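You operate a simulated robot arm through the tools that you are given. There is no shell and no other tool. Be economical: measure what you need, move in short steps, check, and stop when the job is done.

The job below is to be done with a simulated two-armed robot. You get a single attempt, and the scene is never put back.

TASK
Level the surface plate and stand the setting block on it.
Fine: first the spool to the bench top; turn both knobs; bubble between the marks. Set down upright: setting block.
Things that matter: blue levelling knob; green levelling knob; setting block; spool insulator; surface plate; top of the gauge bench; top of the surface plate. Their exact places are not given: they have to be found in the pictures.

It is judged by the outcome, as a careful person would: the job done as asked, and still so three seconds after it is handed in. It fails if anything else is knocked over, pushed out of place, dropped, spilled or broken.

THE ROBOT
Two 7-joint arms with fingered hands on one trunk, on a base that drives. Base frame: it is fixed to the floor where the robot stands at the start and does not move with it; the origin is under the middle of the robot, x ahead of it, y to its left, z up. Lengths are in m, angles in degrees, forces in N, time in s.
The left shoulder is at the start at [0.183, 0.125, 1.126], the right one opposite. With the tool pointing down near the work surface each hand reaches from about 0.1 to 0.94 m from the robot's upright axis, wherever it stands, measured 20 degrees to its own side. Places, roughly: blue levelling knob [0.7, 0.2, 0.8]; green levelling knob [0.7, 0, 0.8]; spool insulator (8x8x8 cm) [0.7, 0.1, 0.9]; surface plate [0.7, 0.1, 0.8]; top of the gauge bench [0.7, 0.5, 0.8]; top of the surface plate [0.7, 0.1, 0.8]. Payload 3.7 kg a hand.
Tool frame (each hand has its own): the origin (TCP) lies between the finger pads and is the grasp point; the fingertips stand 0.025 m ahead of it; z points along the fingers, y is the line along which they close. The gripper opens to 0.088 m. The gripper's body begins 0.029 m behind the TCP. The gripper is a hand of 5 fingers: y runs from the thumb to the fingers, the wrist lies at [-0.013, -0.097, -0.162] in the tool frame, and closing takes about 1.5 s.
Orientation is told as [roll, pitch, yaw] about the base's x, y, z axes, in that order, counted from this pose: with the fingers straight down and the wrist toward the robot, the tool's x, y and z point along [0, 1, 0], [1, 0, 0] and [0, 0, -1] of the base frame.

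THE INTERFACE
- The arms move only by the tool apply_moves. It takes "left_targets", "right_targets" or both (then of equal length, played together; a hand with none holds still); each is a list that holds one entry, the list of rows, each a list of 6 numbers: the shift along the tool's x, y, z in m, then the turn, a rotation vector about the tool's x, y, z in degrees. In form: [[[dx, dy, dz, rx, ry, rz], ...]]. A call has 1 to 12 rows; each row shifts and turns the commanded pose from where the row before left it, along the tool's axes as they then stand. "left_grip" and "right_grip" are, for a hand that has rows, the gripper command, from -1 (shut) to 1 (fully open), values between in proportion, set as the call begins (left out, the last holds). Each row takes 0.2 s and may step no farther than 0.05 m and 8.6 degrees from the row before; otherwise, or with a gripper value out of range, the whole call is refused. A pose out of reach is approached as far as the arm can. The call stops where the force on the tool passes 40 N (or 10 N more than at its start, if that is more) or the arm is blocked; 0.2 s more then pass. Each finger travels about 0.045 m/s and halts on what it meets, pressing with about 24 N; the grip force reading is that of the motor and also rises with nothing between the fingers. The clock runs only during rows and for 0.2 s after the last one: add rows that do not move to give the fingers time. It gives the time, the measured TCP pose, the force on the tool (base axes), the opening and the grip force at its end, in the units of the frame above (readings bear some noise), with the torque about the TCP (base axes, N m) and any sound that the robot's microphone picked up.
- Cameras (640 x 400 px; columns grow to the right, rows downward): "scene" is now at [0.2846, 0.0331, 1.2585]; the picture's right is [0.40, -0.92, 0.00], its down [-0.58, -0.25, -0.78] and it looks along [0.71, 0.31, -0.63] (base axes); focal length 214 px, centre (320, 200). "left" rides on the left gripper at [-0.059, -0.079, -0.105] in its tool frame; the picture's right is [-0.73, -0.32, 0.61], its down [0.62, -0.68, 0.38] and it looks along [0.29, 0.66, 0.70] (tool axes); focal length 234 px, centre (320, 200). "right" rides on the right gripper at [0.059, -0.079, -0.105] in its tool frame; the picture's right is [-0.73, 0.32, -0.61], its down [-0.62, -0.68, 0.38] and it looks along [-0.29, 0.66, 0.70] (tool axes); focal length 234 px, centre (320, 200).
- capture(camera): a new picture of that camera. No time passes.
- move_column(by): slides the trunk up (or, below 0, down) by that many m; the arms and the scene camera ride with it, the base frame stays. It gives what a move gives, with no picture.
- roll_base(legs): drives the robot by 1 to 6 legs, each [ahead, left, turn to the left] in m, m and degrees, along the robot's own axes; the way and the turn of a leg run together, so that a leg with both is an arc; at most 1.5 m and 180 degrees a leg. The arms and the cameras ride along, it lands a little off, and it stops where it bumps. It gives what a move gives.
- finger_targets(index, middle, ring, little, thumb_bend, thumb_turn, hand): sets how far each is bent, from 0 (flat) to 100 (curled in); at 30 the hand is open as for a grip, at 70 the pads meet at the TCP. One left out holds its place. A second passes; each finger stops where it meets its share of the squeeze, and holds until it gets a number again. A gripper value or a shape takes the hand back. It gives what a move gives, with no picture; readings hold the bend of each and the force on index, middle, ring, little, thumb and palm. thumb_turn goes from beside the hand (0) to across from the fingers (100), as for a grip.
- hand_shape(shape, hand): the hand has 5 fingers and takes this shape, open, in about a second: jaw (thumb against the fingers, like two jaws); tri (thumb and two fingers); tip (a fingertip pinch); poke (one finger out to press); point (the index stretched); flat (the hand flat); cup (the hand cupped); fist (a fist). The gripper value then closes the fingers along that shape, each until it touches; the sizes above hold for jaw. It gives what a move gives, with no picture.
- turn_head(pan, tilt): turns the head with the scene camera to pan (to the left, within 80 degrees either way) and tilt (down, from -29 to 69), counted from straight ahead of the robot. It gives what a move gives.
- pixel_to_xyz(camera, pixels): for up to 12 pixels [column, row] of the newest picture of that camera ("zoom" is the newest enlarged one), the place [x, y, z] in the base frame of the surface seen there, good to about 0.002 m. No time passes.
- zoom(camera, box): a new picture of the part [left, top, right, bottom] of that camera's present view, enlarged. No time passes.
- sign_off(): hands the job in; it is judged then, once.

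Go step by step. Measure first, check grasps and placings, and put right what went wrong. The budget is 80 turns and 62 pictures, counting those below and the enlarged ones. Unless the task says otherwise, let go and move clear before handing in, and close with one line.

The tools are called after ">>>" by a JSON object that holds its "name" and its "arguments". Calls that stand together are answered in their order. apply_moves: Moves the arms, as the interface text tells. Its arguments: {"type":"object","properties":{"left_targets":{"type":"array","items":{"type":"array","items":{"type":"array","items":{"type":"number"}}}},"left_grip":{"type":"number"},"right_targets":{"type":"array","items":{"type":"array","items":{"type":"array","items":{"type":"number"}}}},"right_grip":{"type":"number"}},"required":[]} The other tools are called the same way: move_column (by) slides the trunk up or down; hand_shape (shape, hand) gives the hand a shape; finger_targets (index, middle, ring, little, thumb_bend, thumb_turn, hand) moves the fingers one by one; roll_base (legs) drives the base; turn_head (pan, tilt) turns the head that bears the scene camera; capture (camera) takes a picture; pixel_to_xyz (camera, pixels) gives the place of the surface under pixels of a picture; zoom (camera, box) takes an enlarged picture of a part of a camera's view; sign_off () hands the job in.

At the start:

```text
clock: 0.0
left_ee_pos: [0.4564, 0.3504, 1.1518]
left_ee_rot: [0.0, 0.0, 0.1]
left_wrist_force: [-0.2, 0.6, 0.4]
left_wrist_torque: [0.04, 0.0, 0.02]
left_grip_width: 0.0876
left_grip_force: 0.0
left_shape: jaw
left_bend: [30.0, 30.0, 30.0, 30.0, 30.0, 98.0]
left_finger forces: [0.1, 0.1, 0.1, 0.0, 0.0, 0.1]
right_ee_pos: [0.5328, -0.1214, 1.1331]
right_ee_rot: [0.0, 0.0, -0.1]
right_wrist_force: [0.3, -0.2, -0.7]
right_wrist_torque: [-0.01, 0.04, 0.0]
right_grip_width: 0.0873
right_grip_force: 0.0
right_shape: jaw
right_bend: [30.0, 30.0, 30.0, 30.0, 30.0, 98.0]
right_finger forces: [0.1, 0.0, 0.1, 0.0, 0.1, 0.0]
trunk travel left (down, up): [-0.15, 0.265]
robot x, y, heading: [-0.0002, -0.0015, 0.1]
head pan, tilt: [23.5, 38.9]
```

scene: 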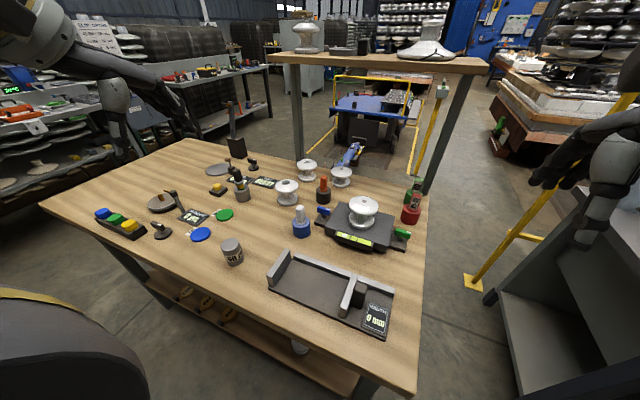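
right: 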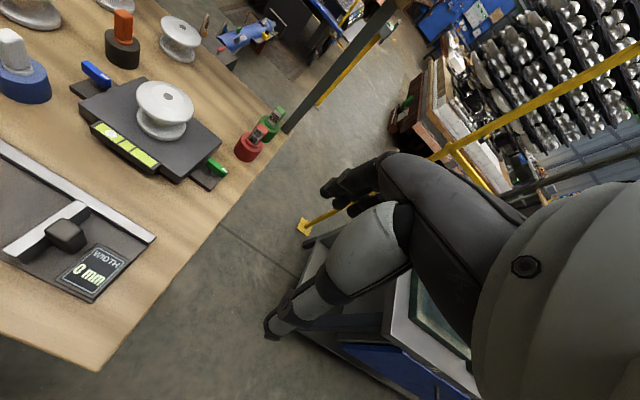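
left: 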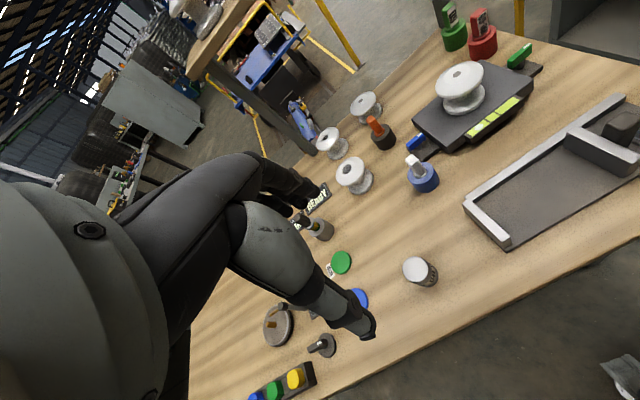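

The scene picture shows the surface plate around (360,222) with the spool on it, a blue knob at (323,211) and a green knob at (402,234). I'll zoom in for detail and to find the setting block.

>>> {"name": "zoom", "arguments": {"camera": "scene", "box": [280, 150, 440, 250]}}

>>> {"name": "zoom", "arguments": {"camera": "scene", "box": [80, 130, 320, 280]}}

```text
4.00 times, centred on (360, 200) of scene
```

zoom: 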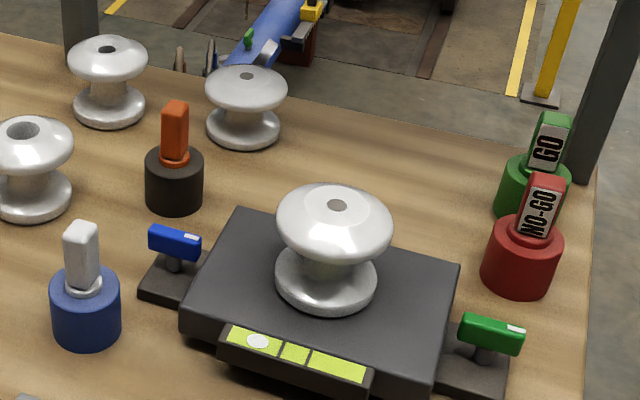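

```text
2.67 times, centred on (200, 205) of scene
```

zoom: 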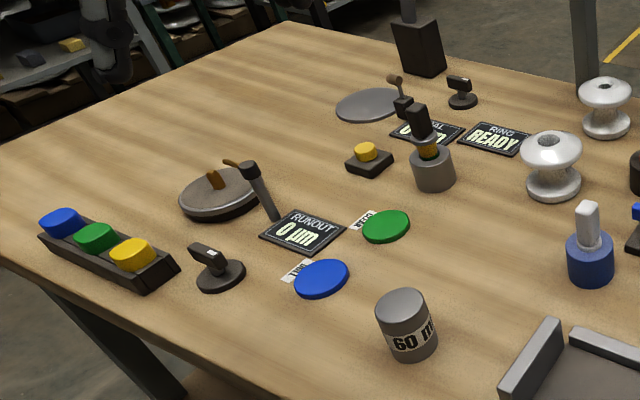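

The bubble is at the blue end of the vial. The grey cylinder marked "60 m.." at scene (232,252) is probably the setting block, so I'll measure the key points.

>>> {"name": "pixel_to_xyz", "arguments": {"camera": "scene", "pixels": [[323, 210], [319, 213], [330, 211], [402, 233], [396, 231], [409, 235], [363, 205], [327, 233], [390, 245], [340, 204], [231, 244], [234, 264]]}}

>>> {"name": "pixel_to_xyz", "arguments": {"camera": "scene", "pixels": [[394, 215], [350, 220], [345, 235], [372, 245], [360, 239], [324, 217], [401, 243], [301, 232], [412, 215], [260, 225], [365, 226], [349, 197]]}}

>>> {"name": "zoom", "arguments": {"camera": "right", "box": [60, 50, 260, 200]}}

>>> {"name": "zoom", "arguments": {"camera": "left", "box": [380, 30, 560, 200]}}

```text
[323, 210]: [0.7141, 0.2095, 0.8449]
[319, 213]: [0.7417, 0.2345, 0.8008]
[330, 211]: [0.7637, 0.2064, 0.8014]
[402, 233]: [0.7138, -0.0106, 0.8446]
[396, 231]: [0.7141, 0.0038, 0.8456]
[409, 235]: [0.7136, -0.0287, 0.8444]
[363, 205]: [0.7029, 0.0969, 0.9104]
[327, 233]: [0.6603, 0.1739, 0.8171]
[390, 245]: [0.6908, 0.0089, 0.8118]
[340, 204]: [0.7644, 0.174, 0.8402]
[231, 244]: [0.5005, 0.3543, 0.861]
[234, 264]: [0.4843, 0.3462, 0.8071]
```

```text
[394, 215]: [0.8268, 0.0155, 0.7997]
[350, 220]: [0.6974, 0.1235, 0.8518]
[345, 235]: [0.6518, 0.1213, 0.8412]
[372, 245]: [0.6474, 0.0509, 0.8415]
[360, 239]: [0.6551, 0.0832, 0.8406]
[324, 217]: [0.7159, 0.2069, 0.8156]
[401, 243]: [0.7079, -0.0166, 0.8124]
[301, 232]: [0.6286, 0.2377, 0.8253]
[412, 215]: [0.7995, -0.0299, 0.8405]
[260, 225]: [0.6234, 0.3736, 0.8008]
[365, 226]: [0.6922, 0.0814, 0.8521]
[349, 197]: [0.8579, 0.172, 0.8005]
```

```text
2.67 times, centred on (160, 125) of right
```

zoom: 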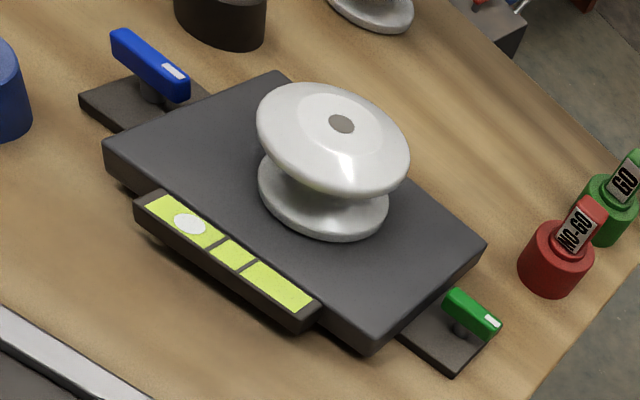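

```text
2.35 times, centred on (470, 115) of left
```

zoom: 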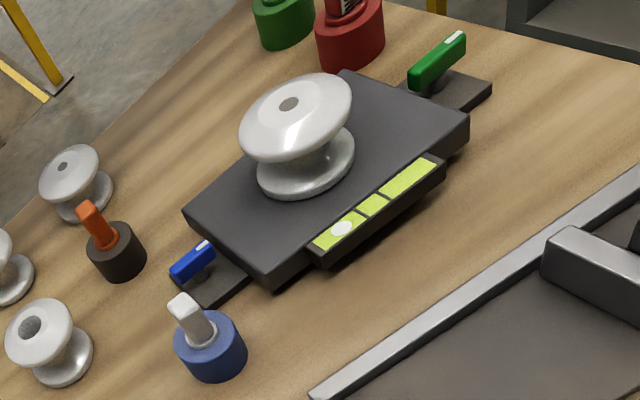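

Blue knob is about (0.714,0.21,0.845), green about (0.714,-0.012,0.845), and the spool about (0.70,0.097) with its top at 0.91. Next I'll check the drop zone around (0.62,0.37) and the spool's edges.

>>> {"name": "pixel_to_xyz", "arguments": {"camera": "scene", "pixels": [[288, 186], [287, 203], [234, 215], [212, 235], [242, 197], [222, 247], [241, 247], [350, 207], [377, 210], [363, 198], [364, 214], [265, 182]]}}

>>> {"name": "zoom", "arguments": {"camera": "scene", "box": [330, 190, 410, 240]}}

```text
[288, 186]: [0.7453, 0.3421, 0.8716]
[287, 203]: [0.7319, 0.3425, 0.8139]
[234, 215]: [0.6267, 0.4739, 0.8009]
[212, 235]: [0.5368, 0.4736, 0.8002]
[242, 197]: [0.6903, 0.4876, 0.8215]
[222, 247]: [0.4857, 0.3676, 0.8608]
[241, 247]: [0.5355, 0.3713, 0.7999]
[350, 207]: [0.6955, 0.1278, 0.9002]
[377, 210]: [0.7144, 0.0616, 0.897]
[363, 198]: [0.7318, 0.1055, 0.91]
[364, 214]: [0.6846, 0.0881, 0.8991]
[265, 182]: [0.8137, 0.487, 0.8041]
```

```text
8.00 times, centred on (370, 215) of scene
```

zoom: 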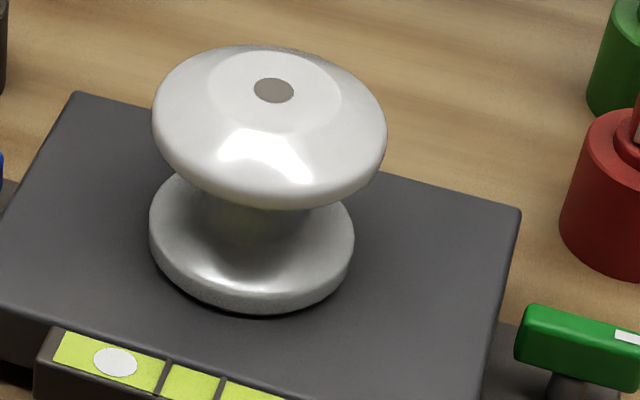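

I need the spool's axis, so I'll measure its top hole at (364,201).

>>> {"name": "pixel_to_xyz", "arguments": {"camera": "zoom", "pixels": [[274, 90], [274, 75], [274, 105], [250, 90], [298, 90], [168, 150], [383, 140], [270, 46], [250, 205], [150, 220], [353, 240], [260, 305]]}}

```text
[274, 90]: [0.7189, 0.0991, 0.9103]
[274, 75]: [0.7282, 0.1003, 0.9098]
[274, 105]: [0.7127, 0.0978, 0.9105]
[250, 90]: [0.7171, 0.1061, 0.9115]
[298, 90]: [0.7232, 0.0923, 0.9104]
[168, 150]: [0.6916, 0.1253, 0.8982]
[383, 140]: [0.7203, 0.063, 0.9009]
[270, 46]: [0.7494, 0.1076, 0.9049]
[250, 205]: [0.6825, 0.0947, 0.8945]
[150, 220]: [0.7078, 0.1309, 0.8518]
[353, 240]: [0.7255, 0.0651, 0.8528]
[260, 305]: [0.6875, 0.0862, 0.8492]
```

The spool axis is at about (0.719,0.099). I'll bring the left hand above it and move the right hand a little outward.

>>> {"name": "apply_moves", "arguments": {"left_targets": [[[-0.0279, 0.0292, 0.0169, 0, 0, 0], [-0.0279, 0.0292, 0.0169, 0, 0, 0], [-0.0279, 0.0292, 0.0169, 0, 0, 0], [-0.0279, 0.0292, 0.0169, 0, 0, 0], [-0.0279, 0.0292, 0.0169, 0, 0, 0], [-0.0279, 0.0292, 0.0169, 0, 0, 0], [-0.0279, 0.0292, 0.0169, 0, 0, 0], [-0.0279, 0.0292, 0.0169, 0, 0, 0], [-0.0279, 0.0292, 0.0169, 0, 0, 0], [0, 0, 0, 0, 0, 0]]], "right_targets": [[[-0.02, 0, 0, 0, 0, 0], [-0.02, 0, 0, 0, 0, 0], [-0.02, 0, 0, 0, 0, 0], [-0.02, 0, 0, 0, 0, 0], [-0.02, 0, 0, 0, 0, 0], [-0.02, 0, 0, 0, 0, 0], [0, 0, 0, 0, 0, 0], [0, 0, 0, 0, 0, 0], [0, 0, 0, 0, 0, 0], [0, 0, 0, 0, 0, 0]]], "left_grip": 1}}

>>> {"name": "capture", "arguments": {"camera": "left"}}

>>> {"name": "capture", "arguments": {"camera": "scene"}}

```text
clock: 2.2
left_ee_pos: [0.7179, 0.1005, 1.0012]
left_ee_rot: [0.0, -0.1, 0.0]
left_wrist_force: [0.3, -0.2, 0.8]
left_wrist_torque: [0.04, 0.01, 0.01]
left_grip_width: 0.0876
left_grip_force: 0.1
left_shape: jaw
left_bend: [30.0, 30.0, 30.0, 30.0, 30.0, 98.0]
left_finger forces: [0.0, 0.1, 0.0, 0.0, 0.0, 0.1]
right_ee_pos: [0.5325, -0.2408, 1.1337]
right_ee_rot: [0.0, -0.1, 0.1]
right_wrist_force: [0.2, -0.1, 0.3]
right_wrist_torque: [-0.02, 0.0, 0.0]
right_grip_width: 0.0878
right_grip_force: 0.1
right_shape: jaw
right_bend: [30.0, 30.0, 30.0, 30.0, 30.0, 98.0]
right_finger forces: [0.0, 0.1, 0.0, 0.0, 0.1, 0.1]
trunk travel left (down, up): [-0.15, 0.265]
robot x, y, heading: [-0.0038, -0.0007, -0.2]
head pan, tilt: [23.5, 38.9]
```

```text
53 pictures are left
```

left: 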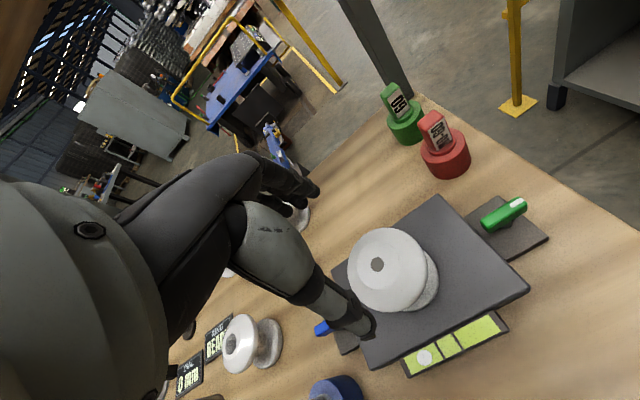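

```text
52 pictures are left
```

scene: 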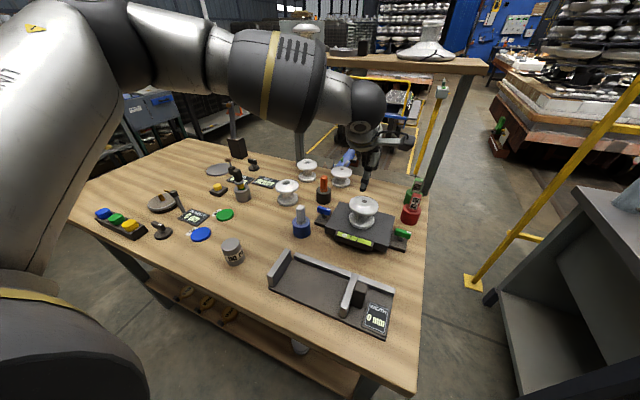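

The hand is above the spool with clear space around it. I'll lower to TCP z≈0.89, with the fingertips beside the upper flange.

>>> {"name": "apply_moves", "arguments": {"left_targets": [[[-0.001, 0.001, 0.03, 0, 0, 0], [0, 0, 0.03, 0, 0, 0], [0, 0, 0.025, 0, 0, 0], [0, 0, 0.024, 0, 0, 0], [0, 0, 0, 0, 0, 0]]]}}

>>> {"name": "capture", "arguments": {"camera": "left"}}

>>> {"name": "zoom", "arguments": {"camera": "scene", "box": [300, 150, 440, 250]}}

```text
clock: 3.4
left_ee_pos: [0.7207, 0.0988, 0.8932]
left_ee_rot: [-0.1, -0.2, 0.0]
left_wrist_force: [-0.3, -1.5, 8.9]
left_wrist_torque: [-0.02, 0.02, 0.0]
left_grip_width: 0.0877
left_grip_force: 0.0
left_shape: jaw
left_bend: [29.0, 30.0, 30.0, 30.0, 28.0, 97.0]
left_finger forces: [3.5, 0.0, 0.0, 0.0, 3.9, 0.0]
right_ee_pos: [0.5329, -0.2398, 1.1339]
right_ee_rot: [-0.1, -0.1, 0.0]
right_wrist_force: [0.2, -0.1, -0.4]
right_wrist_torque: [0.04, -0.01, 0.03]
right_grip_width: 0.0876
right_grip_force: 0.0
right_shape: jaw
right_bend: [30.0, 30.0, 30.0, 30.0, 30.0, 98.0]
right_finger forces: [0.0, 0.0, 0.1, 0.0, 0.0, 0.1]
trunk travel left (down, up): [-0.15, 0.265]
robot x, y, heading: [-0.0003, 0.0022, 0.1]
head pan, tilt: [23.5, 38.9]
```

```text
51 pictures are left
```

left: 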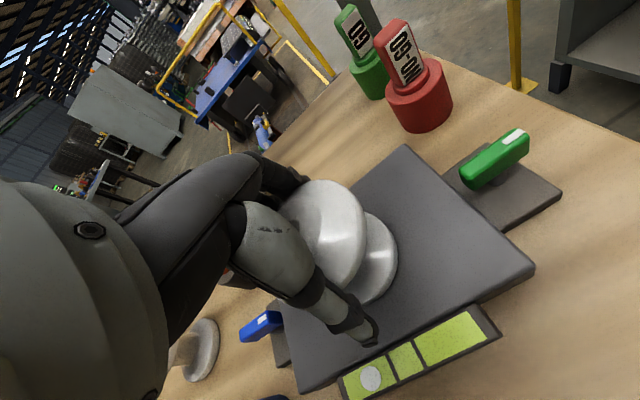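

```text
4.00 times, centred on (370, 200) of scene
```

zoom: 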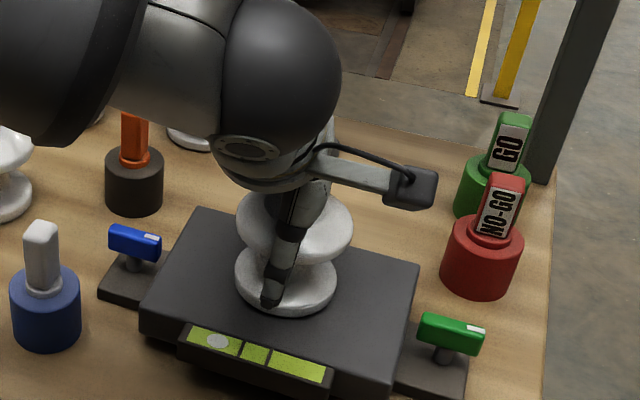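

The index finger and thumb are lightly touching the flange (8.9 N). I'll close here.

>>> {"name": "apply_moves", "arguments": {"left_targets": [[[0, 0, 0, 0, 0, 0], [0, 0, 0, 0, 0, 0], [0, 0, 0, 0, 0, 0], [0, 0, 0, 0, 0, 0], [0, 0, 0, 0, 0, 0], [0, 0, 0, 0, 0, 0], [0, 0, 0, 0, 0, 0], [0, 0, 0, 0, 0, 0]]], "left_grip": -1}}

>>> {"name": "zoom", "arguments": {"camera": "scene", "box": [300, 150, 440, 250]}}

```text
clock: 5.2
left_ee_pos: [0.7197, 0.0988, 0.8915]
left_ee_rot: [-0.1, 0.0, 0.1]
left_wrist_force: [0.9, -2.0, 7.5]
left_wrist_torque: [0.1, -0.21, -0.06]
left_grip_width: 0.0518
left_grip_force: 23.9
left_shape: jaw
left_bend: [26.0, 47.0, 45.0, 46.0, 60.0, 97.0]
left_finger forces: [23.6, 16.3, 3.4, 0.0, 45.3, 0.1]
right_ee_pos: [0.5333, -0.241, 1.1339]
right_ee_rot: [0.0, 0.0, 0.0]
right_wrist_force: [0.3, 0.4, 0.0]
right_wrist_torque: [-0.04, 0.02, 0.0]
right_grip_width: 0.0879
right_grip_force: 0.2
right_shape: jaw
right_bend: [30.0, 30.0, 30.0, 30.0, 30.0, 98.0]
right_finger forces: [0.0, 0.0, 0.0, 0.0, 0.1, 0.1]
trunk travel left (down, up): [-0.15, 0.265]
robot x, y, heading: [0.0006, -0.0003, 0.1]
head pan, tilt: [23.5, 38.9]
```

```text
4.00 times, centred on (370, 200) of scene
```

zoom: 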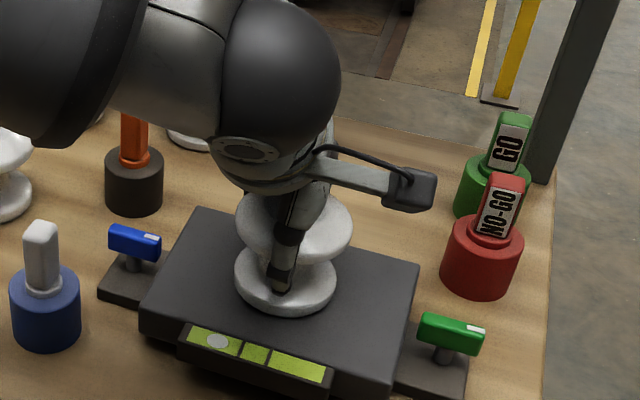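

The fingers have closed into the waist with a firm grip. I'll lift slowly.

>>> {"name": "apply_moves", "arguments": {"left_targets": [[[0, 0, -0.01, 0, 0, 0], [0, 0, -0.01, 0, 0, 0], [0, 0, -0.02, 0, 0, 0], [0, 0, -0.03, 0, 0, 0], [0, 0, -0.03, 0, 0, 0], [0, 0, 0, 0, 0, 0]]]}}

>>> {"name": "capture", "arguments": {"camera": "left"}}

>>> {"name": "zoom", "arguments": {"camera": "scene", "box": [260, 120, 440, 250]}}

```text
clock: 6.6
left_ee_pos: [0.7214, 0.0994, 0.9907]
left_ee_rot: [0.0, 0.1, 0.0]
left_wrist_force: [0.1, -0.4, -4.2]
left_wrist_torque: [-0.04, -0.01, -0.02]
left_grip_width: 0.0517
left_grip_force: 24.3
left_shape: jaw
left_bend: [26.0, 47.0, 45.0, 46.0, 60.0, 97.0]
left_finger forces: [22.8, 17.7, 4.2, 0.0, 44.9, 0.0]
right_ee_pos: [0.5351, -0.239, 1.1317]
right_ee_rot: [0.0, 0.0, 0.0]
right_wrist_force: [0.1, 0.3, 0.0]
right_wrist_torque: [0.0, 0.01, 0.0]
right_grip_width: 0.0877
right_grip_force: 0.1
right_shape: jaw
right_bend: [30.0, 30.0, 30.0, 30.0, 30.0, 98.0]
right_finger forces: [0.1, 0.0, 0.1, 0.0, 0.0, 0.1]
trunk travel left (down, up): [-0.15, 0.265]
robot x, y, heading: [0.0024, -0.0007, -0.3]
head pan, tilt: [23.5, 38.9]
```

```text
48 pictures are left
```

left: 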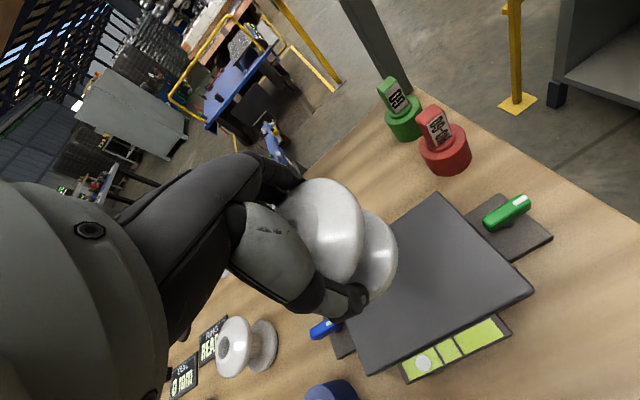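

```text
3.08 times, centred on (350, 185) of scene
```

zoom: 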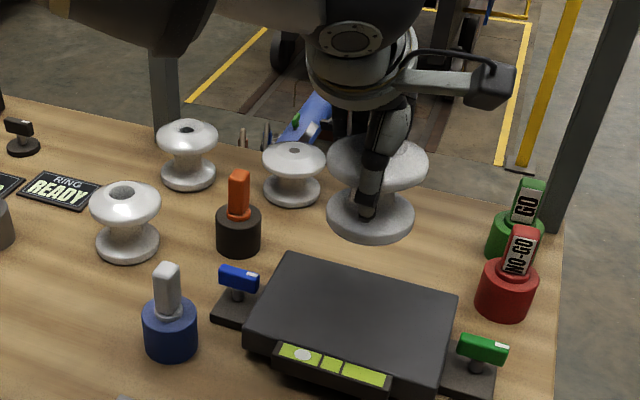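

The spool is held upright. I'll carry it to free bench at (0.62,0.365) and lower it.

>>> {"name": "apply_moves", "arguments": {"left_targets": [[[0.038, -0.0145, 0, 0, 0, 0], [0.038, -0.0145, 0, 0, 0, 0], [0.038, -0.0145, 0, 0, 0, 0], [0.038, -0.0145, 0, 0, 0, 0], [0.038, -0.0145, 0, 0, 0, 0], [0.038, -0.0145, 0, 0, 0, 0], [0.038, -0.0145, 0, 0, 0, 0], [0, 0, 0.04, 0, 0, 0], [0, 0, 0.04, 0, 0, 0], [0, 0, 0.035, 0, 0, 0], [0, 0, 0, 0, 0, 0]]]}}

>>> {"name": "capture", "arguments": {"camera": "scene"}}

>>> {"name": "capture", "arguments": {"camera": "left"}}

```text
clock: 9.0
left_ee_pos: [0.6175, 0.365, 0.8761]
left_ee_rot: [0.0, -0.1, 0.0]
left_wrist_force: [0.2, -0.8, -3.2]
left_wrist_torque: [-0.01, -0.02, 0.02]
left_grip_width: 0.0514
left_grip_force: 24.3
left_shape: jaw
left_bend: [26.0, 47.0, 46.0, 46.0, 61.0, 97.0]
left_finger forces: [21.7, 18.0, 4.4, 0.0, 43.8, 0.1]
right_ee_pos: [0.5335, -0.2393, 1.1339]
right_ee_rot: [0.0, 0.0, -0.1]
right_wrist_force: [-0.4, -0.5, -1.3]
right_wrist_torque: [-0.01, 0.01, 0.0]
right_grip_width: 0.0879
right_grip_force: 0.1
right_shape: jaw
right_bend: [30.0, 30.0, 30.0, 30.0, 30.0, 98.0]
right_finger forces: [0.0, 0.1, 0.0, 0.0, 0.0, 0.1]
trunk travel left (down, up): [-0.15, 0.265]
robot x, y, heading: [-0.0026, -0.0028, -0.0]
head pan, tilt: [23.5, 38.9]
```

```text
46 pictures are left
```

scene: 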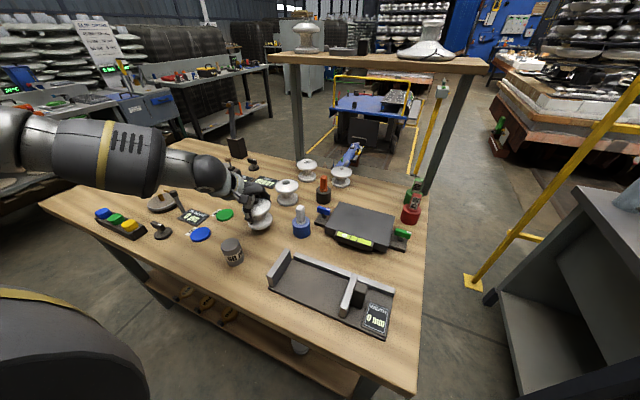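

```text
45 pictures are left
```

left: 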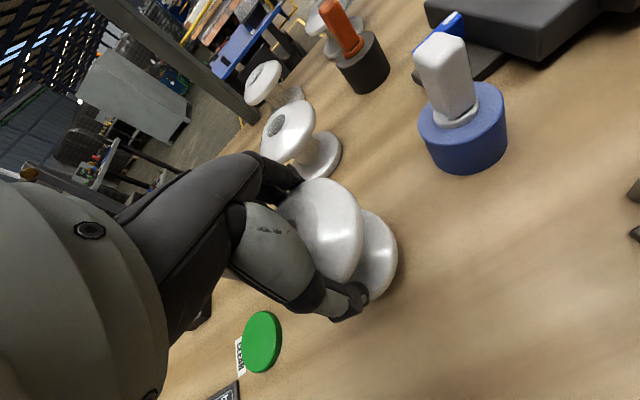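

Clear all round. I'll lower in small steps until the force shows contact with the bench.

>>> {"name": "apply_moves", "arguments": {"left_targets": [[[0, 0, 0.008, 0, 0, 0], [0, 0, 0.006, 0, 0, 0], [0, 0, 0.003, 0, 0, 0], [0, 0, 0.003, 0, 0, 0], [0, 0, 0.002, 0, 0, 0], [0, 0, 0, 0, 0, 0]]]}}

```text
clock: 10.4
left_ee_pos: [0.6201, 0.364, 0.8537]
left_ee_rot: [0.0, 0.0, 0.0]
left_wrist_force: [0.4, 0.4, -3.8]
left_wrist_torque: [0.01, 0.01, -0.01]
left_grip_width: 0.0514
left_grip_force: 23.2
left_shape: jaw
left_bend: [26.0, 47.0, 46.0, 46.0, 61.0, 97.0]
left_finger forces: [21.7, 18.1, 4.3, 0.2, 43.7, 0.0]
right_ee_pos: [0.535, -0.2399, 1.1326]
right_ee_rot: [0.0, 0.2, 0.0]
right_wrist_force: [0.5, 0.4, -0.2]
right_wrist_torque: [-0.01, 0.03, -0.02]
right_grip_width: 0.0877
right_grip_force: 0.1
right_shape: jaw
right_bend: [30.0, 30.0, 30.0, 30.0, 30.0, 98.0]
right_finger forces: [0.0, 0.0, 0.1, 0.1, 0.0, 0.0]
trunk travel left (down, up): [-0.15, 0.265]
robot x, y, heading: [0.0011, 0.0031, 0.0]
head pan, tilt: [23.5, 38.9]
```

>>> {"name": "apply_moves", "arguments": {"left_targets": [[[0, 0, 0.002, 0, 0, 0], [0, 0, 0.001, 0, 0, 0], [0, 0, 0, 0, 0, 0]]]}}

>>> {"name": "zoom", "arguments": {"camera": "scene", "box": [200, 160, 320, 240]}}

```text
clock: 11.2
left_ee_pos: [0.6203, 0.3647, 0.8504]
left_ee_rot: [0.0, -0.1, 0.0]
left_wrist_force: [0.3, -1.8, 3.2]
left_wrist_torque: [0.11, -0.04, -0.03]
left_grip_width: 0.0514
left_grip_force: 23.6
left_shape: jaw
left_bend: [26.0, 47.0, 46.0, 46.0, 61.0, 97.0]
left_finger forces: [22.0, 17.2, 3.7, 0.0, 44.8, 0.0]
right_ee_pos: [0.5329, -0.2401, 1.1336]
right_ee_rot: [0.1, 0.0, 0.0]
right_wrist_force: [0.3, -0.5, 0.0]
right_wrist_torque: [0.02, -0.01, -0.02]
right_grip_width: 0.0876
right_grip_force: 0.0
right_shape: jaw
right_bend: [30.0, 30.0, 30.0, 30.0, 30.0, 98.0]
right_finger forces: [0.0, 0.0, 0.0, 0.1, 0.0, 0.1]
trunk travel left (down, up): [-0.15, 0.265]
robot x, y, heading: [-0.0009, -0.0004, 0.2]
head pan, tilt: [23.5, 38.9]
```

```text
5.00 times, centred on (260, 200) of scene
```

zoom: 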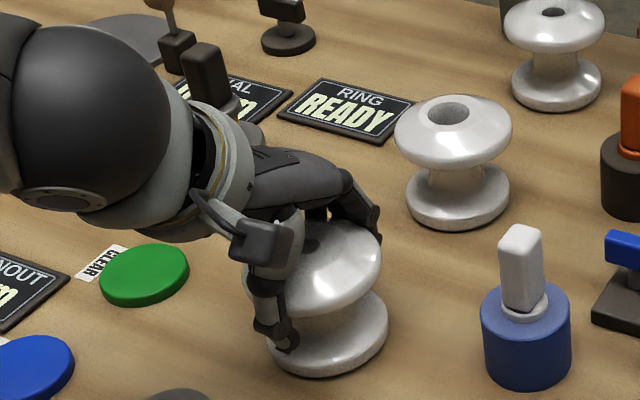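

The spool is on the bench. I'll open wider than the jaw shape so the flange is freed, then lift.

>>> {"name": "finger_targets", "arguments": {"hand": "left", "index": 18, "middle": 22, "ring": 22, "little": 22, "thumb_bend": 18}}

>>> {"name": "capture", "arguments": {"camera": "left"}}

```text
clock: 12.2
left_ee_pos: [0.6181, 0.364, 0.851]
left_ee_rot: [0.0, 0.0, 0.0]
left_wrist_force: [0.2, 0.3, -0.1]
left_wrist_torque: [-0.03, -0.02, 0.0]
left_grip_width: 0.107
left_grip_force: 0.2
left_shape: fingers
left_bend: [18.0, 22.0, 22.0, 22.0, 18.0, 100.0]
left_finger forces: [0.6, 0.1, 0.0, 0.0, 0.1, 0.0]
right_ee_pos: [0.5338, -0.24, 1.1329]
right_ee_rot: [0.0, 0.1, 0.0]
right_wrist_force: [1.8, 0.2, -0.6]
right_wrist_torque: [-0.04, -0.01, 0.03]
right_grip_width: 0.0877
right_grip_force: 0.0
right_shape: jaw
right_bend: [30.0, 30.0, 30.0, 30.0, 30.0, 98.0]
right_finger forces: [0.1, 0.0, 0.0, 0.1, 0.1, 0.0]
trunk travel left (down, up): [-0.15, 0.265]
robot x, y, heading: [-0.0003, -0.0017, 0.0]
head pan, tilt: [23.5, 38.9]
```

```text
43 pictures are left
```

left: 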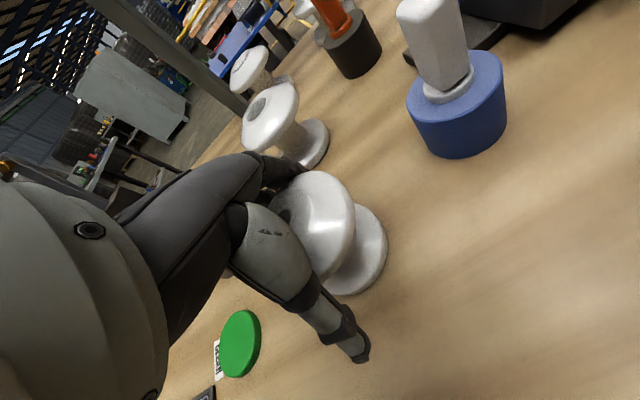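

The spool stands free. I'll lift clear and take the fingertip-pinch shape for the knobs.

>>> {"name": "apply_moves", "arguments": {"left_targets": [[[0, 0, -0.01, 0, 0, 0], [0, 0, -0.02, 0, 0, 0], [0, 0, -0.03, 0, 0, 0], [0, 0, -0.04, 0, 0, 0], [0, 0, -0.04, 0, 0, 0]]]}}

>>> {"name": "hand_shape", "arguments": {"hand": "left", "shape": "tip"}}

>>> {"name": "apply_moves", "arguments": {"left_targets": [[[-0.038, 0.024, 0, 0, 0, 0], [-0.038, 0.024, 0, 0, 0, 0], [-0.038, 0.024, 0, 0, 0, 0], [-0.038, 0.023, 0, 0, 0, 0], [0, 0, 0.03, 0, 0, 0], [0, 0, 0, 0, 0, 0]]]}}

>>> {"name": "capture", "arguments": {"camera": "left"}}

>>> {"name": "capture", "arguments": {"camera": "scene"}}

```text
clock: 13.4
left_ee_pos: [0.6184, 0.3641, 0.9927]
left_ee_rot: [0.0, 0.1, -0.1]
left_wrist_force: [-0.1, -0.9, -0.7]
left_wrist_torque: [0.01, 0.04, 0.0]
left_grip_width: 0.1066
left_grip_force: 0.0
left_shape: fingers
left_bend: [18.0, 22.0, 22.0, 22.0, 18.0, 100.0]
left_finger forces: [0.0, 0.0, 0.1, 0.0, 0.1, 0.0]
right_ee_pos: [0.5338, -0.2407, 1.1326]
right_ee_rot: [0.1, 0.1, 0.1]
right_wrist_force: [0.8, 0.0, 0.0]
right_wrist_torque: [0.0, -0.03, 0.04]
right_grip_width: 0.0879
right_grip_force: 0.0
right_shape: jaw
right_bend: [30.0, 30.0, 30.0, 30.0, 30.0, 98.0]
right_finger forces: [0.0, 0.1, 0.0, 0.1, 0.0, 0.0]
trunk travel left (down, up): [-0.15, 0.265]
robot x, y, heading: [-0.0012, -0.0006, -0.2]
head pan, tilt: [23.5, 38.9]
```

```text
clock: 14.3
left_ee_pos: [0.6182, 0.3654, 0.9923]
left_ee_rot: [-0.1, -0.1, 0.0]
left_wrist_force: [0.1, 0.2, 0.3]
left_wrist_torque: [0.0, -0.02, 0.01]
left_grip_width: 0.088
left_grip_force: 0.1
left_shape: tip
left_bend: [30.0, 98.0, 99.0, 99.0, 30.0, 98.0]
left_finger forces: [0.1, 0.0, 0.0, 0.1, 0.1, 0.1]
right_ee_pos: [0.5335, -0.2396, 1.1327]
right_ee_rot: [0.1, 0.0, 0.0]
right_wrist_force: [-0.6, 0.3, 0.1]
right_wrist_torque: [0.0, 0.01, 0.01]
right_grip_width: 0.0877
right_grip_force: 0.0
right_shape: jaw
right_bend: [30.0, 30.0, 30.0, 30.0, 30.0, 98.0]
right_finger forces: [0.0, 0.1, 0.0, 0.1, 0.0, 0.0]
trunk travel left (down, up): [-0.15, 0.265]
robot x, y, heading: [-0.001, 0.0032, -0.3]
head pan, tilt: [23.5, 38.9]
```

```text
clock: 15.7
left_ee_pos: [0.713, 0.2129, 0.9611]
left_ee_rot: [0.0, 0.0, 0.0]
left_wrist_force: [-0.1, 0.6, 0.4]
left_wrist_torque: [0.0, 0.0, 0.01]
left_grip_width: 0.0881
left_grip_force: 0.0
left_shape: tip
left_bend: [30.0, 98.0, 99.0, 99.0, 30.0, 98.0]
left_finger forces: [0.0, 0.0, 0.0, 0.0, 0.0, 0.0]
right_ee_pos: [0.533, -0.2398, 1.133]
right_ee_rot: [0.0, 0.0, 0.0]
right_wrist_force: [-0.5, 0.4, 0.2]
right_wrist_torque: [0.02, 0.03, 0.03]
right_grip_width: 0.088
right_grip_force: 0.0
right_shape: jaw
right_bend: [30.0, 30.0, 30.0, 30.0, 30.0, 98.0]
right_finger forces: [0.0, 0.0, 0.0, 0.0, 0.0, 0.0]
trunk travel left (down, up): [-0.15, 0.265]
robot x, y, heading: [-0.0012, -0.0013, 0.1]
head pan, tilt: [23.5, 38.9]
```

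```text
42 pictures are left
```

left: 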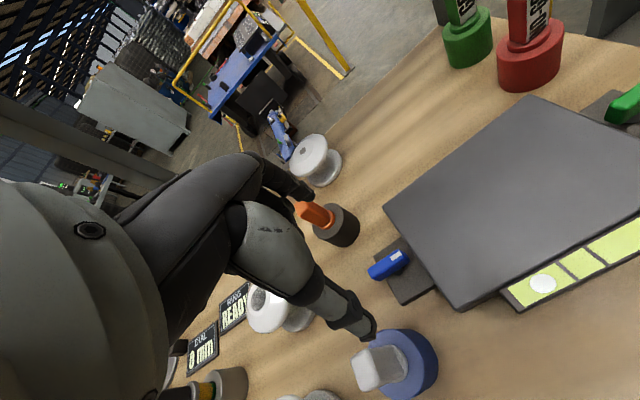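

```text
41 pictures are left
```

scene: 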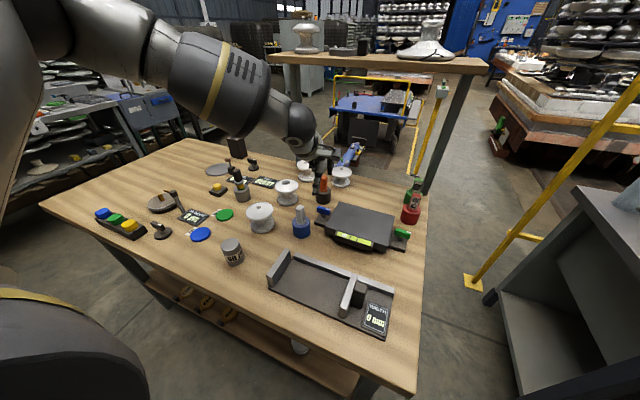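

The TCP lines up with the blue knob. I'll measure the neighbouring pegs to be sure the thumb and finger clear them.

>>> {"name": "pixel_to_xyz", "arguments": {"camera": "left", "pixels": [[388, 265], [375, 273], [402, 258], [380, 365], [397, 333], [436, 365], [375, 340], [340, 215], [355, 235], [315, 215], [400, 240], [405, 295]]}}

>>> {"name": "zoom", "arguments": {"camera": "left", "box": [280, 180, 460, 400]}}

```text
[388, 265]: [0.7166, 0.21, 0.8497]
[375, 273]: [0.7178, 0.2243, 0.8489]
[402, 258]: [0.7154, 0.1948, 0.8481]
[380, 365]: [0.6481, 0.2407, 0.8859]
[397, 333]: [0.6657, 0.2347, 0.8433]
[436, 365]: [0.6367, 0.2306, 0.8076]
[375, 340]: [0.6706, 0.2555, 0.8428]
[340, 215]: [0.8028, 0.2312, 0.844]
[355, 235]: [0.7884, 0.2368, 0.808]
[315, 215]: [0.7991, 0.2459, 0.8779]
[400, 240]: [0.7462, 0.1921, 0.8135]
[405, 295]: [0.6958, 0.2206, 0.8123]
```

```text
1.82 times, centred on (370, 290) of left
```

zoom: 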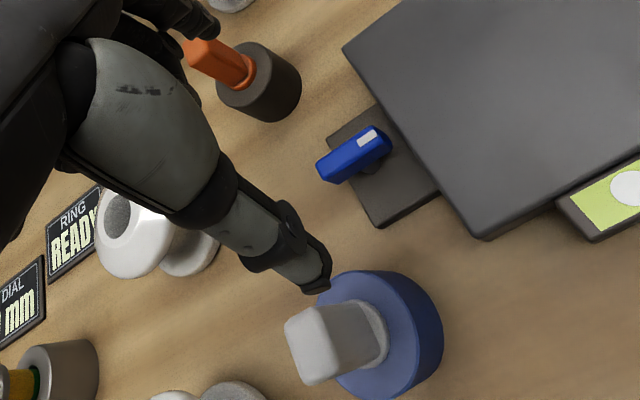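

The knob pivot is at (0.7165,0.21) with its top at z 0.849, and the white peg at (0.648,0.242) is close. I'll half-close the pinch before lowering.

>>> {"name": "apply_moves", "arguments": {"left_targets": [[[-0.003, 0.003, 0, 0, 0, 0], [0, 0, 0, 0, 0, 0], [0, 0, 0, 0, 0, 0], [0, 0, 0, 0, 0, 0], [0, 0, 0, 0, 0, 0], [0, 0, 0.03, 0, 0, 0], [0, 0, 0.03, 0, 0, 0], [0, 0, 0, 0, 0, 0]]], "left_grip": -0.1}}

>>> {"name": "capture", "arguments": {"camera": "left"}}

>>> {"name": "zoom", "arguments": {"camera": "scene", "box": [270, 150, 430, 260]}}

```text
clock: 17.5
left_ee_pos: [0.7162, 0.2083, 0.9004]
left_ee_rot: [0.0, -0.1, 0.0]
left_wrist_force: [0.5, 0.2, -0.9]
left_wrist_torque: [0.01, -0.01, -0.02]
left_grip_width: 0.0399
left_grip_force: 0.0
left_shape: tip
left_bend: [73.0, 98.0, 99.0, 99.0, 71.0, 100.0]
left_finger forces: [0.0, 0.0, 0.0, 0.0, 0.0, 0.1]
right_ee_pos: [0.5345, -0.2401, 1.1334]
right_ee_rot: [0.0, 0.0, -0.1]
right_wrist_force: [0.0, -0.3, 0.7]
right_wrist_torque: [0.04, 0.04, 0.0]
right_grip_width: 0.0876
right_grip_force: 0.0
right_shape: jaw
right_bend: [30.0, 30.0, 30.0, 30.0, 30.0, 98.0]
right_finger forces: [0.0, 0.0, 0.0, 0.0, 0.1, 0.0]
trunk travel left (down, up): [-0.15, 0.265]
robot x, y, heading: [0.0012, 0.0031, -0.1]
head pan, tilt: [23.5, 38.9]
```

```text
39 pictures are left
```

left: 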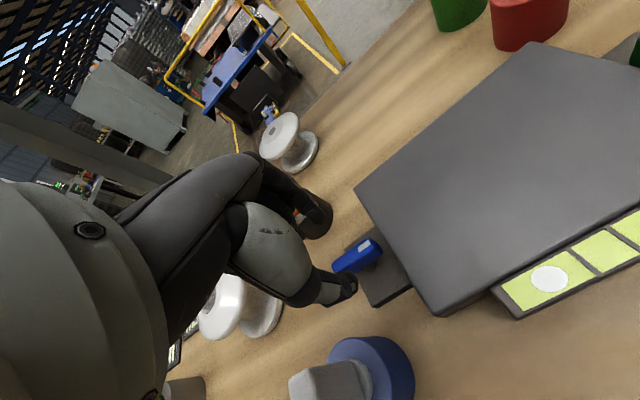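

```text
3.64 times, centred on (350, 205) of scene
```

zoom: 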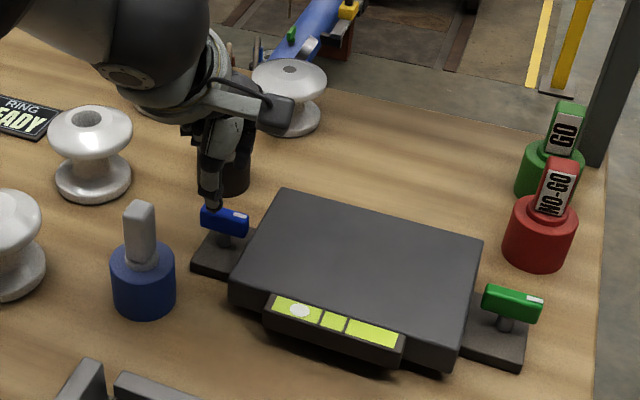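

The fingers straddle the knob. I'll measure the thumb tip height at (345,288) to decide how far to lower.

>>> {"name": "pixel_to_xyz", "arguments": {"camera": "left", "pixels": [[348, 290], [340, 295], [330, 285], [300, 215], [305, 198], [358, 255]]}}

```text
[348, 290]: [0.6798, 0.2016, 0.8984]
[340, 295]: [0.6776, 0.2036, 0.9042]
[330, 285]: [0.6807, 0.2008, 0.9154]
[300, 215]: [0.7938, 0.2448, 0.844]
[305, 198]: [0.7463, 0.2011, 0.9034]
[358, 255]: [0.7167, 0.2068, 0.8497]
```

In this shape the fingertips sit only about 7 mm below the TCP. I'll lower to TCP 0.842 and close.

>>> {"name": "apply_moves", "arguments": {"left_targets": [[[-0.0, 0.0, 0.03, 0, 0, 0], [0, 0, 0.02, 0, 0, 0], [0, 0, 0.008, 0, 0, 0], [0, 0, 0, 0, 0, 0]]]}}

>>> {"name": "apply_moves", "arguments": {"left_targets": [[[0, 0, 0, 0, 0, 0], [0, 0, 0, 0, 0, 0], [0, 0, 0, 0, 0, 0], [0, 0, 0, 0, 0, 0], [0, 0, 0, 0, 0, 0], [0, 0, 0, 0, 0, 0]]], "left_grip": -1}}

>>> {"name": "zoom", "arguments": {"camera": "left", "box": [250, 120, 570, 320]}}

>>> {"name": "zoom", "arguments": {"camera": "scene", "box": [290, 170, 410, 260]}}

```text
clock: 18.5
left_ee_pos: [0.7179, 0.2099, 0.8437]
left_ee_rot: [0.0, -0.1, 0.0]
left_wrist_force: [1.1, 1.4, 4.4]
left_wrist_torque: [0.07, -0.02, 0.01]
left_grip_width: 0.04
left_grip_force: 0.1
left_shape: tip
left_bend: [73.0, 98.0, 99.0, 99.0, 71.0, 100.0]
left_finger forces: [0.1, 4.9, 0.1, 0.1, 0.1, 0.0]
right_ee_pos: [0.5332, -0.2398, 1.1339]
right_ee_rot: [0.0, -0.1, 0.0]
right_wrist_force: [0.0, -0.1, -0.2]
right_wrist_torque: [0.01, 0.01, 0.01]
right_grip_width: 0.0878
right_grip_force: 0.1
right_shape: jaw
right_bend: [30.0, 30.0, 30.0, 30.0, 30.0, 98.0]
right_finger forces: [0.0, 0.0, 0.0, 0.0, 0.0, 0.1]
trunk travel left (down, up): [-0.15, 0.265]
robot x, y, heading: [-0.0009, 0.0018, 0.1]
head pan, tilt: [23.5, 38.9]
```

```text
clock: 19.9
left_ee_pos: [0.7177, 0.2091, 0.8431]
left_ee_rot: [0.0, 0.0, 0.0]
left_wrist_force: [4.4, -0.8, 7.9]
left_wrist_torque: [0.02, -0.15, 0.0]
left_grip_width: 0.0053
left_grip_force: 24.4
left_shape: tip
left_bend: [71.0, 99.0, 100.0, 100.0, 71.0, 100.0]
left_finger forces: [22.1, 11.0, 0.0, 0.0, 21.0, 0.0]
right_ee_pos: [0.5332, -0.2398, 1.1336]
right_ee_rot: [0.0, 0.0, 0.0]
right_wrist_force: [0.0, 0.1, -0.4]
right_wrist_torque: [-0.02, -0.01, 0.0]
right_grip_width: 0.0876
right_grip_force: 0.1
right_shape: jaw
right_bend: [30.0, 30.0, 30.0, 30.0, 30.0, 98.0]
right_finger forces: [0.0, 0.1, 0.0, 0.0, 0.0, 0.0]
trunk travel left (down, up): [-0.15, 0.265]
robot x, y, heading: [-0.0008, 0.0033, -0.1]
head pan, tilt: [23.5, 38.9]
```

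```text
2.00 times, centred on (410, 220) of left
```

zoom: 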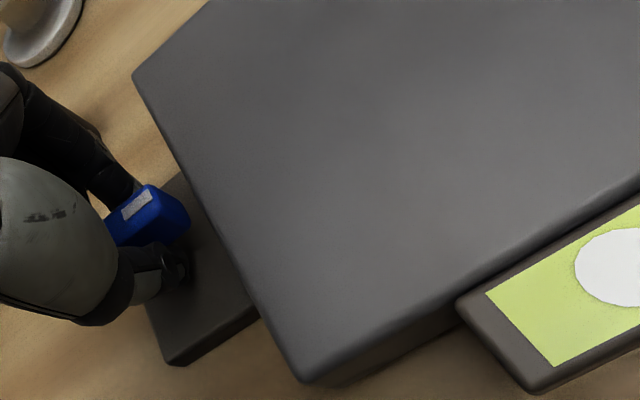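

```text
4.44 times, centred on (350, 215) of scene
```

zoom: 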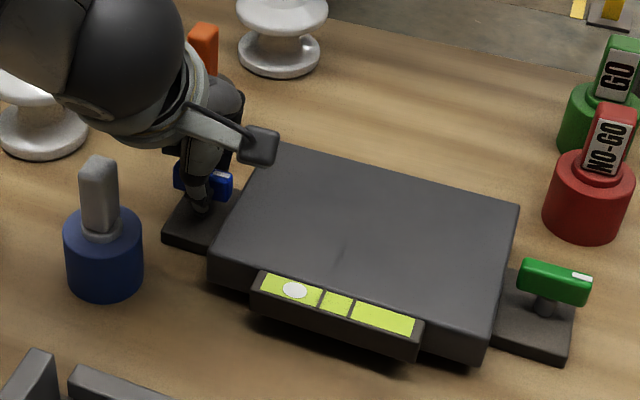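

The knob is gripped. I'll try 24° counter-clockwise from above and watch the bubble (now at about 295 of the 262–415 span in the scene zoom).

>>> {"name": "apply_moves", "arguments": {"left_targets": [[[0, 0, 0, 0, 0, -6], [0, 0, 0, 0, 0, -6], [0, 0, 0, 0, 0, -6], [0, 0, 0, 0, 0, -6], [0, 0, 0, 0, 0, 0]]]}}

>>> {"name": "zoom", "arguments": {"camera": "scene", "box": [290, 170, 410, 260]}}

```text
clock: 21.1
left_ee_pos: [0.7171, 0.2087, 0.8439]
left_ee_rot: [0.0, 0.1, 24.0]
left_wrist_force: [14.6, -4.6, 6.1]
left_wrist_torque: [0.08, -0.29, -0.07]
left_grip_width: 0.0052
left_grip_force: 23.6
left_shape: tip
left_bend: [71.0, 99.0, 100.0, 100.0, 71.0, 100.0]
left_finger forces: [28.2, 10.0, 0.1, 0.0, 20.4, 0.0]
right_ee_pos: [0.5345, -0.2412, 1.1326]
right_ee_rot: [0.0, 0.1, 0.0]
right_wrist_force: [0.4, 0.8, -0.8]
right_wrist_torque: [-0.02, 0.0, -0.06]
right_grip_width: 0.088
right_grip_force: 0.0
right_shape: jaw
right_bend: [30.0, 30.0, 30.0, 30.0, 30.0, 98.0]
right_finger forces: [0.0, 0.0, 0.0, 0.0, 0.1, 0.0]
trunk travel left (down, up): [-0.15, 0.265]
robot x, y, heading: [0.0005, 0.0001, 0.0]
head pan, tilt: [23.5, 38.9]
```

```text
4.44 times, centred on (350, 215) of scene
```

zoom: 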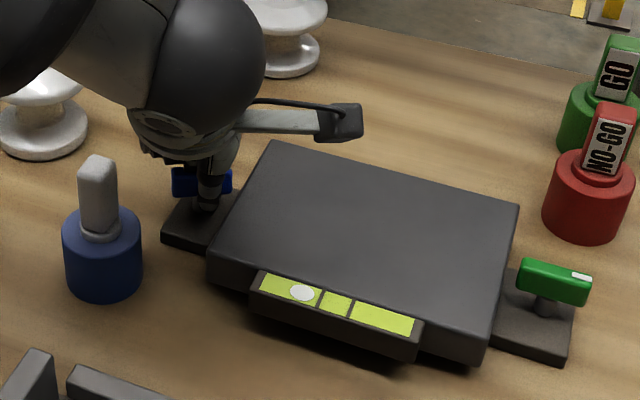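

The bubble moved toward the centre (295→302), so counter-clockwise is right for blue. I'll continue.

>>> {"name": "apply_moves", "arguments": {"left_targets": [[[0, 0, 0, 0, 0, -6], [0, 0, 0, 0, 0, -6], [0, 0, 0, 0, 0, -6], [0, 0, 0, 0, 0, -6], [0, 0, 0, 0, 0, -6], [0, 0, 0, 0, 0, 0]]]}}

>>> {"name": "zoom", "arguments": {"camera": "scene", "box": [290, 170, 410, 260]}}

```text
clock: 22.5
left_ee_pos: [0.7155, 0.2097, 0.842]
left_ee_rot: [0.0, 0.0, 54.3]
left_wrist_force: [7.4, 4.0, 5.1]
left_wrist_torque: [0.2, -0.14, 0.0]
left_grip_width: 0.0054
left_grip_force: 24.4
left_shape: tip
left_bend: [71.0, 99.0, 100.0, 100.0, 73.0, 97.0]
left_finger forces: [25.9, 5.1, 0.1, 0.0, 20.0, 0.1]
right_ee_pos: [0.5343, -0.239, 1.1324]
right_ee_rot: [0.0, 0.2, -0.1]
right_wrist_force: [0.7, -0.5, 0.2]
right_wrist_torque: [0.02, -0.05, -0.03]
right_grip_width: 0.0878
right_grip_force: 0.1
right_shape: jaw
right_bend: [30.0, 30.0, 30.0, 30.0, 30.0, 98.0]
right_finger forces: [0.1, 0.0, 0.0, 0.1, 0.0, 0.1]
trunk travel left (down, up): [-0.15, 0.265]
robot x, y, heading: [0.0002, -0.0028, -0.2]
head pan, tilt: [23.5, 38.9]
```

```text
4.44 times, centred on (350, 215) of scene
```

zoom: 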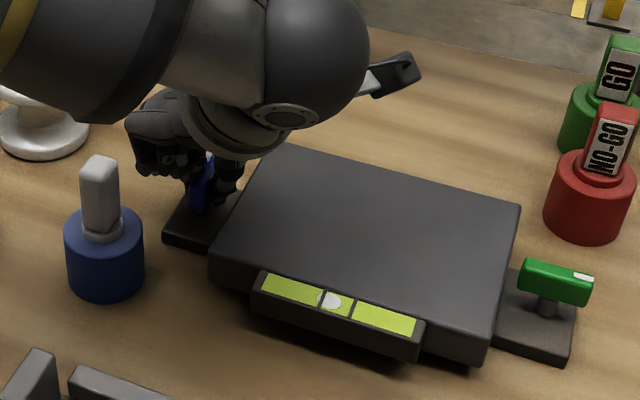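

The bubble is at 328 with the marks at 320–352, so blue did most of the work. I'll back blue off about 12° so that green has a real share of the turn, then open slightly.

>>> {"name": "apply_moves", "arguments": {"left_targets": [[[0, 0, 0, 0, 0, 6], [0, 0, 0, 0, 0, 6], [0, 0, 0, 0, 0, 0]]]}}

>>> {"name": "apply_moves", "arguments": {"left_targets": [[[0, 0, 0, 0, 0, 0], [0, 0, 0, 0, 0, 0], [0, 0, 0, 0, 0, 0]]], "left_grip": -0.55}}

>>> {"name": "zoom", "arguments": {"camera": "scene", "box": [290, 170, 410, 260]}}

```text
clock: 23.3
left_ee_pos: [0.7156, 0.2115, 0.8427]
left_ee_rot: [0.1, 0.0, 42.2]
left_wrist_force: [4.3, 8.7, 4.1]
left_wrist_torque: [0.23, -0.08, 0.03]
left_grip_width: 0.0051
left_grip_force: 23.8
left_shape: tip
left_bend: [71.0, 99.0, 100.0, 100.0, 73.0, 97.0]
left_finger forces: [28.2, 7.1, 0.0, 0.1, 17.7, 0.1]
right_ee_pos: [0.5342, -0.2387, 1.1332]
right_ee_rot: [0.0, 0.0, 0.0]
right_wrist_force: [0.5, 0.1, 0.7]
right_wrist_torque: [0.01, 0.01, -0.01]
right_grip_width: 0.0877
right_grip_force: 0.0
right_shape: jaw
right_bend: [30.0, 30.0, 30.0, 30.0, 30.0, 98.0]
right_finger forces: [0.0, 0.0, 0.1, 0.1, 0.0, 0.1]
trunk travel left (down, up): [-0.15, 0.265]
robot x, y, heading: [-0.0025, 0.0014, -0.2]
head pan, tilt: [23.5, 38.9]
```

```text
clock: 24.1
left_ee_pos: [0.7161, 0.2085, 0.8436]
left_ee_rot: [-0.1, 0.0, 41.9]
left_wrist_force: [0.2, 2.5, 7.4]
left_wrist_torque: [0.02, 0.04, 0.01]
left_grip_width: 0.0195
left_grip_force: 0.0
left_shape: tip
left_bend: [73.0, 99.0, 99.0, 99.0, 75.0, 100.0]
left_finger forces: [0.9, 7.3, 0.0, 0.1, 0.6, 0.1]
right_ee_pos: [0.5326, -0.2384, 1.1324]
right_ee_rot: [0.0, 0.1, -0.1]
right_wrist_force: [0.8, 0.4, -0.8]
right_wrist_torque: [-0.01, -0.01, -0.02]
right_grip_width: 0.0878
right_grip_force: 0.1
right_shape: jaw
right_bend: [30.0, 30.0, 30.0, 30.0, 30.0, 98.0]
right_finger forces: [0.0, 0.1, 0.0, 0.1, 0.1, 0.0]
trunk travel left (down, up): [-0.15, 0.265]
robot x, y, heading: [0.0004, 0.0013, 0.1]
head pan, tilt: [23.5, 38.9]
```

```text
4.44 times, centred on (350, 215) of scene
```

zoom: 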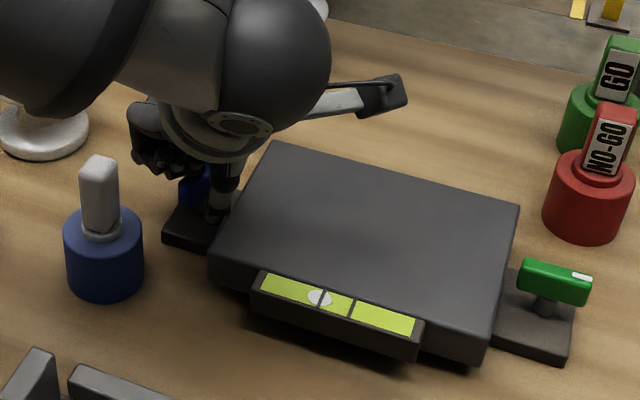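

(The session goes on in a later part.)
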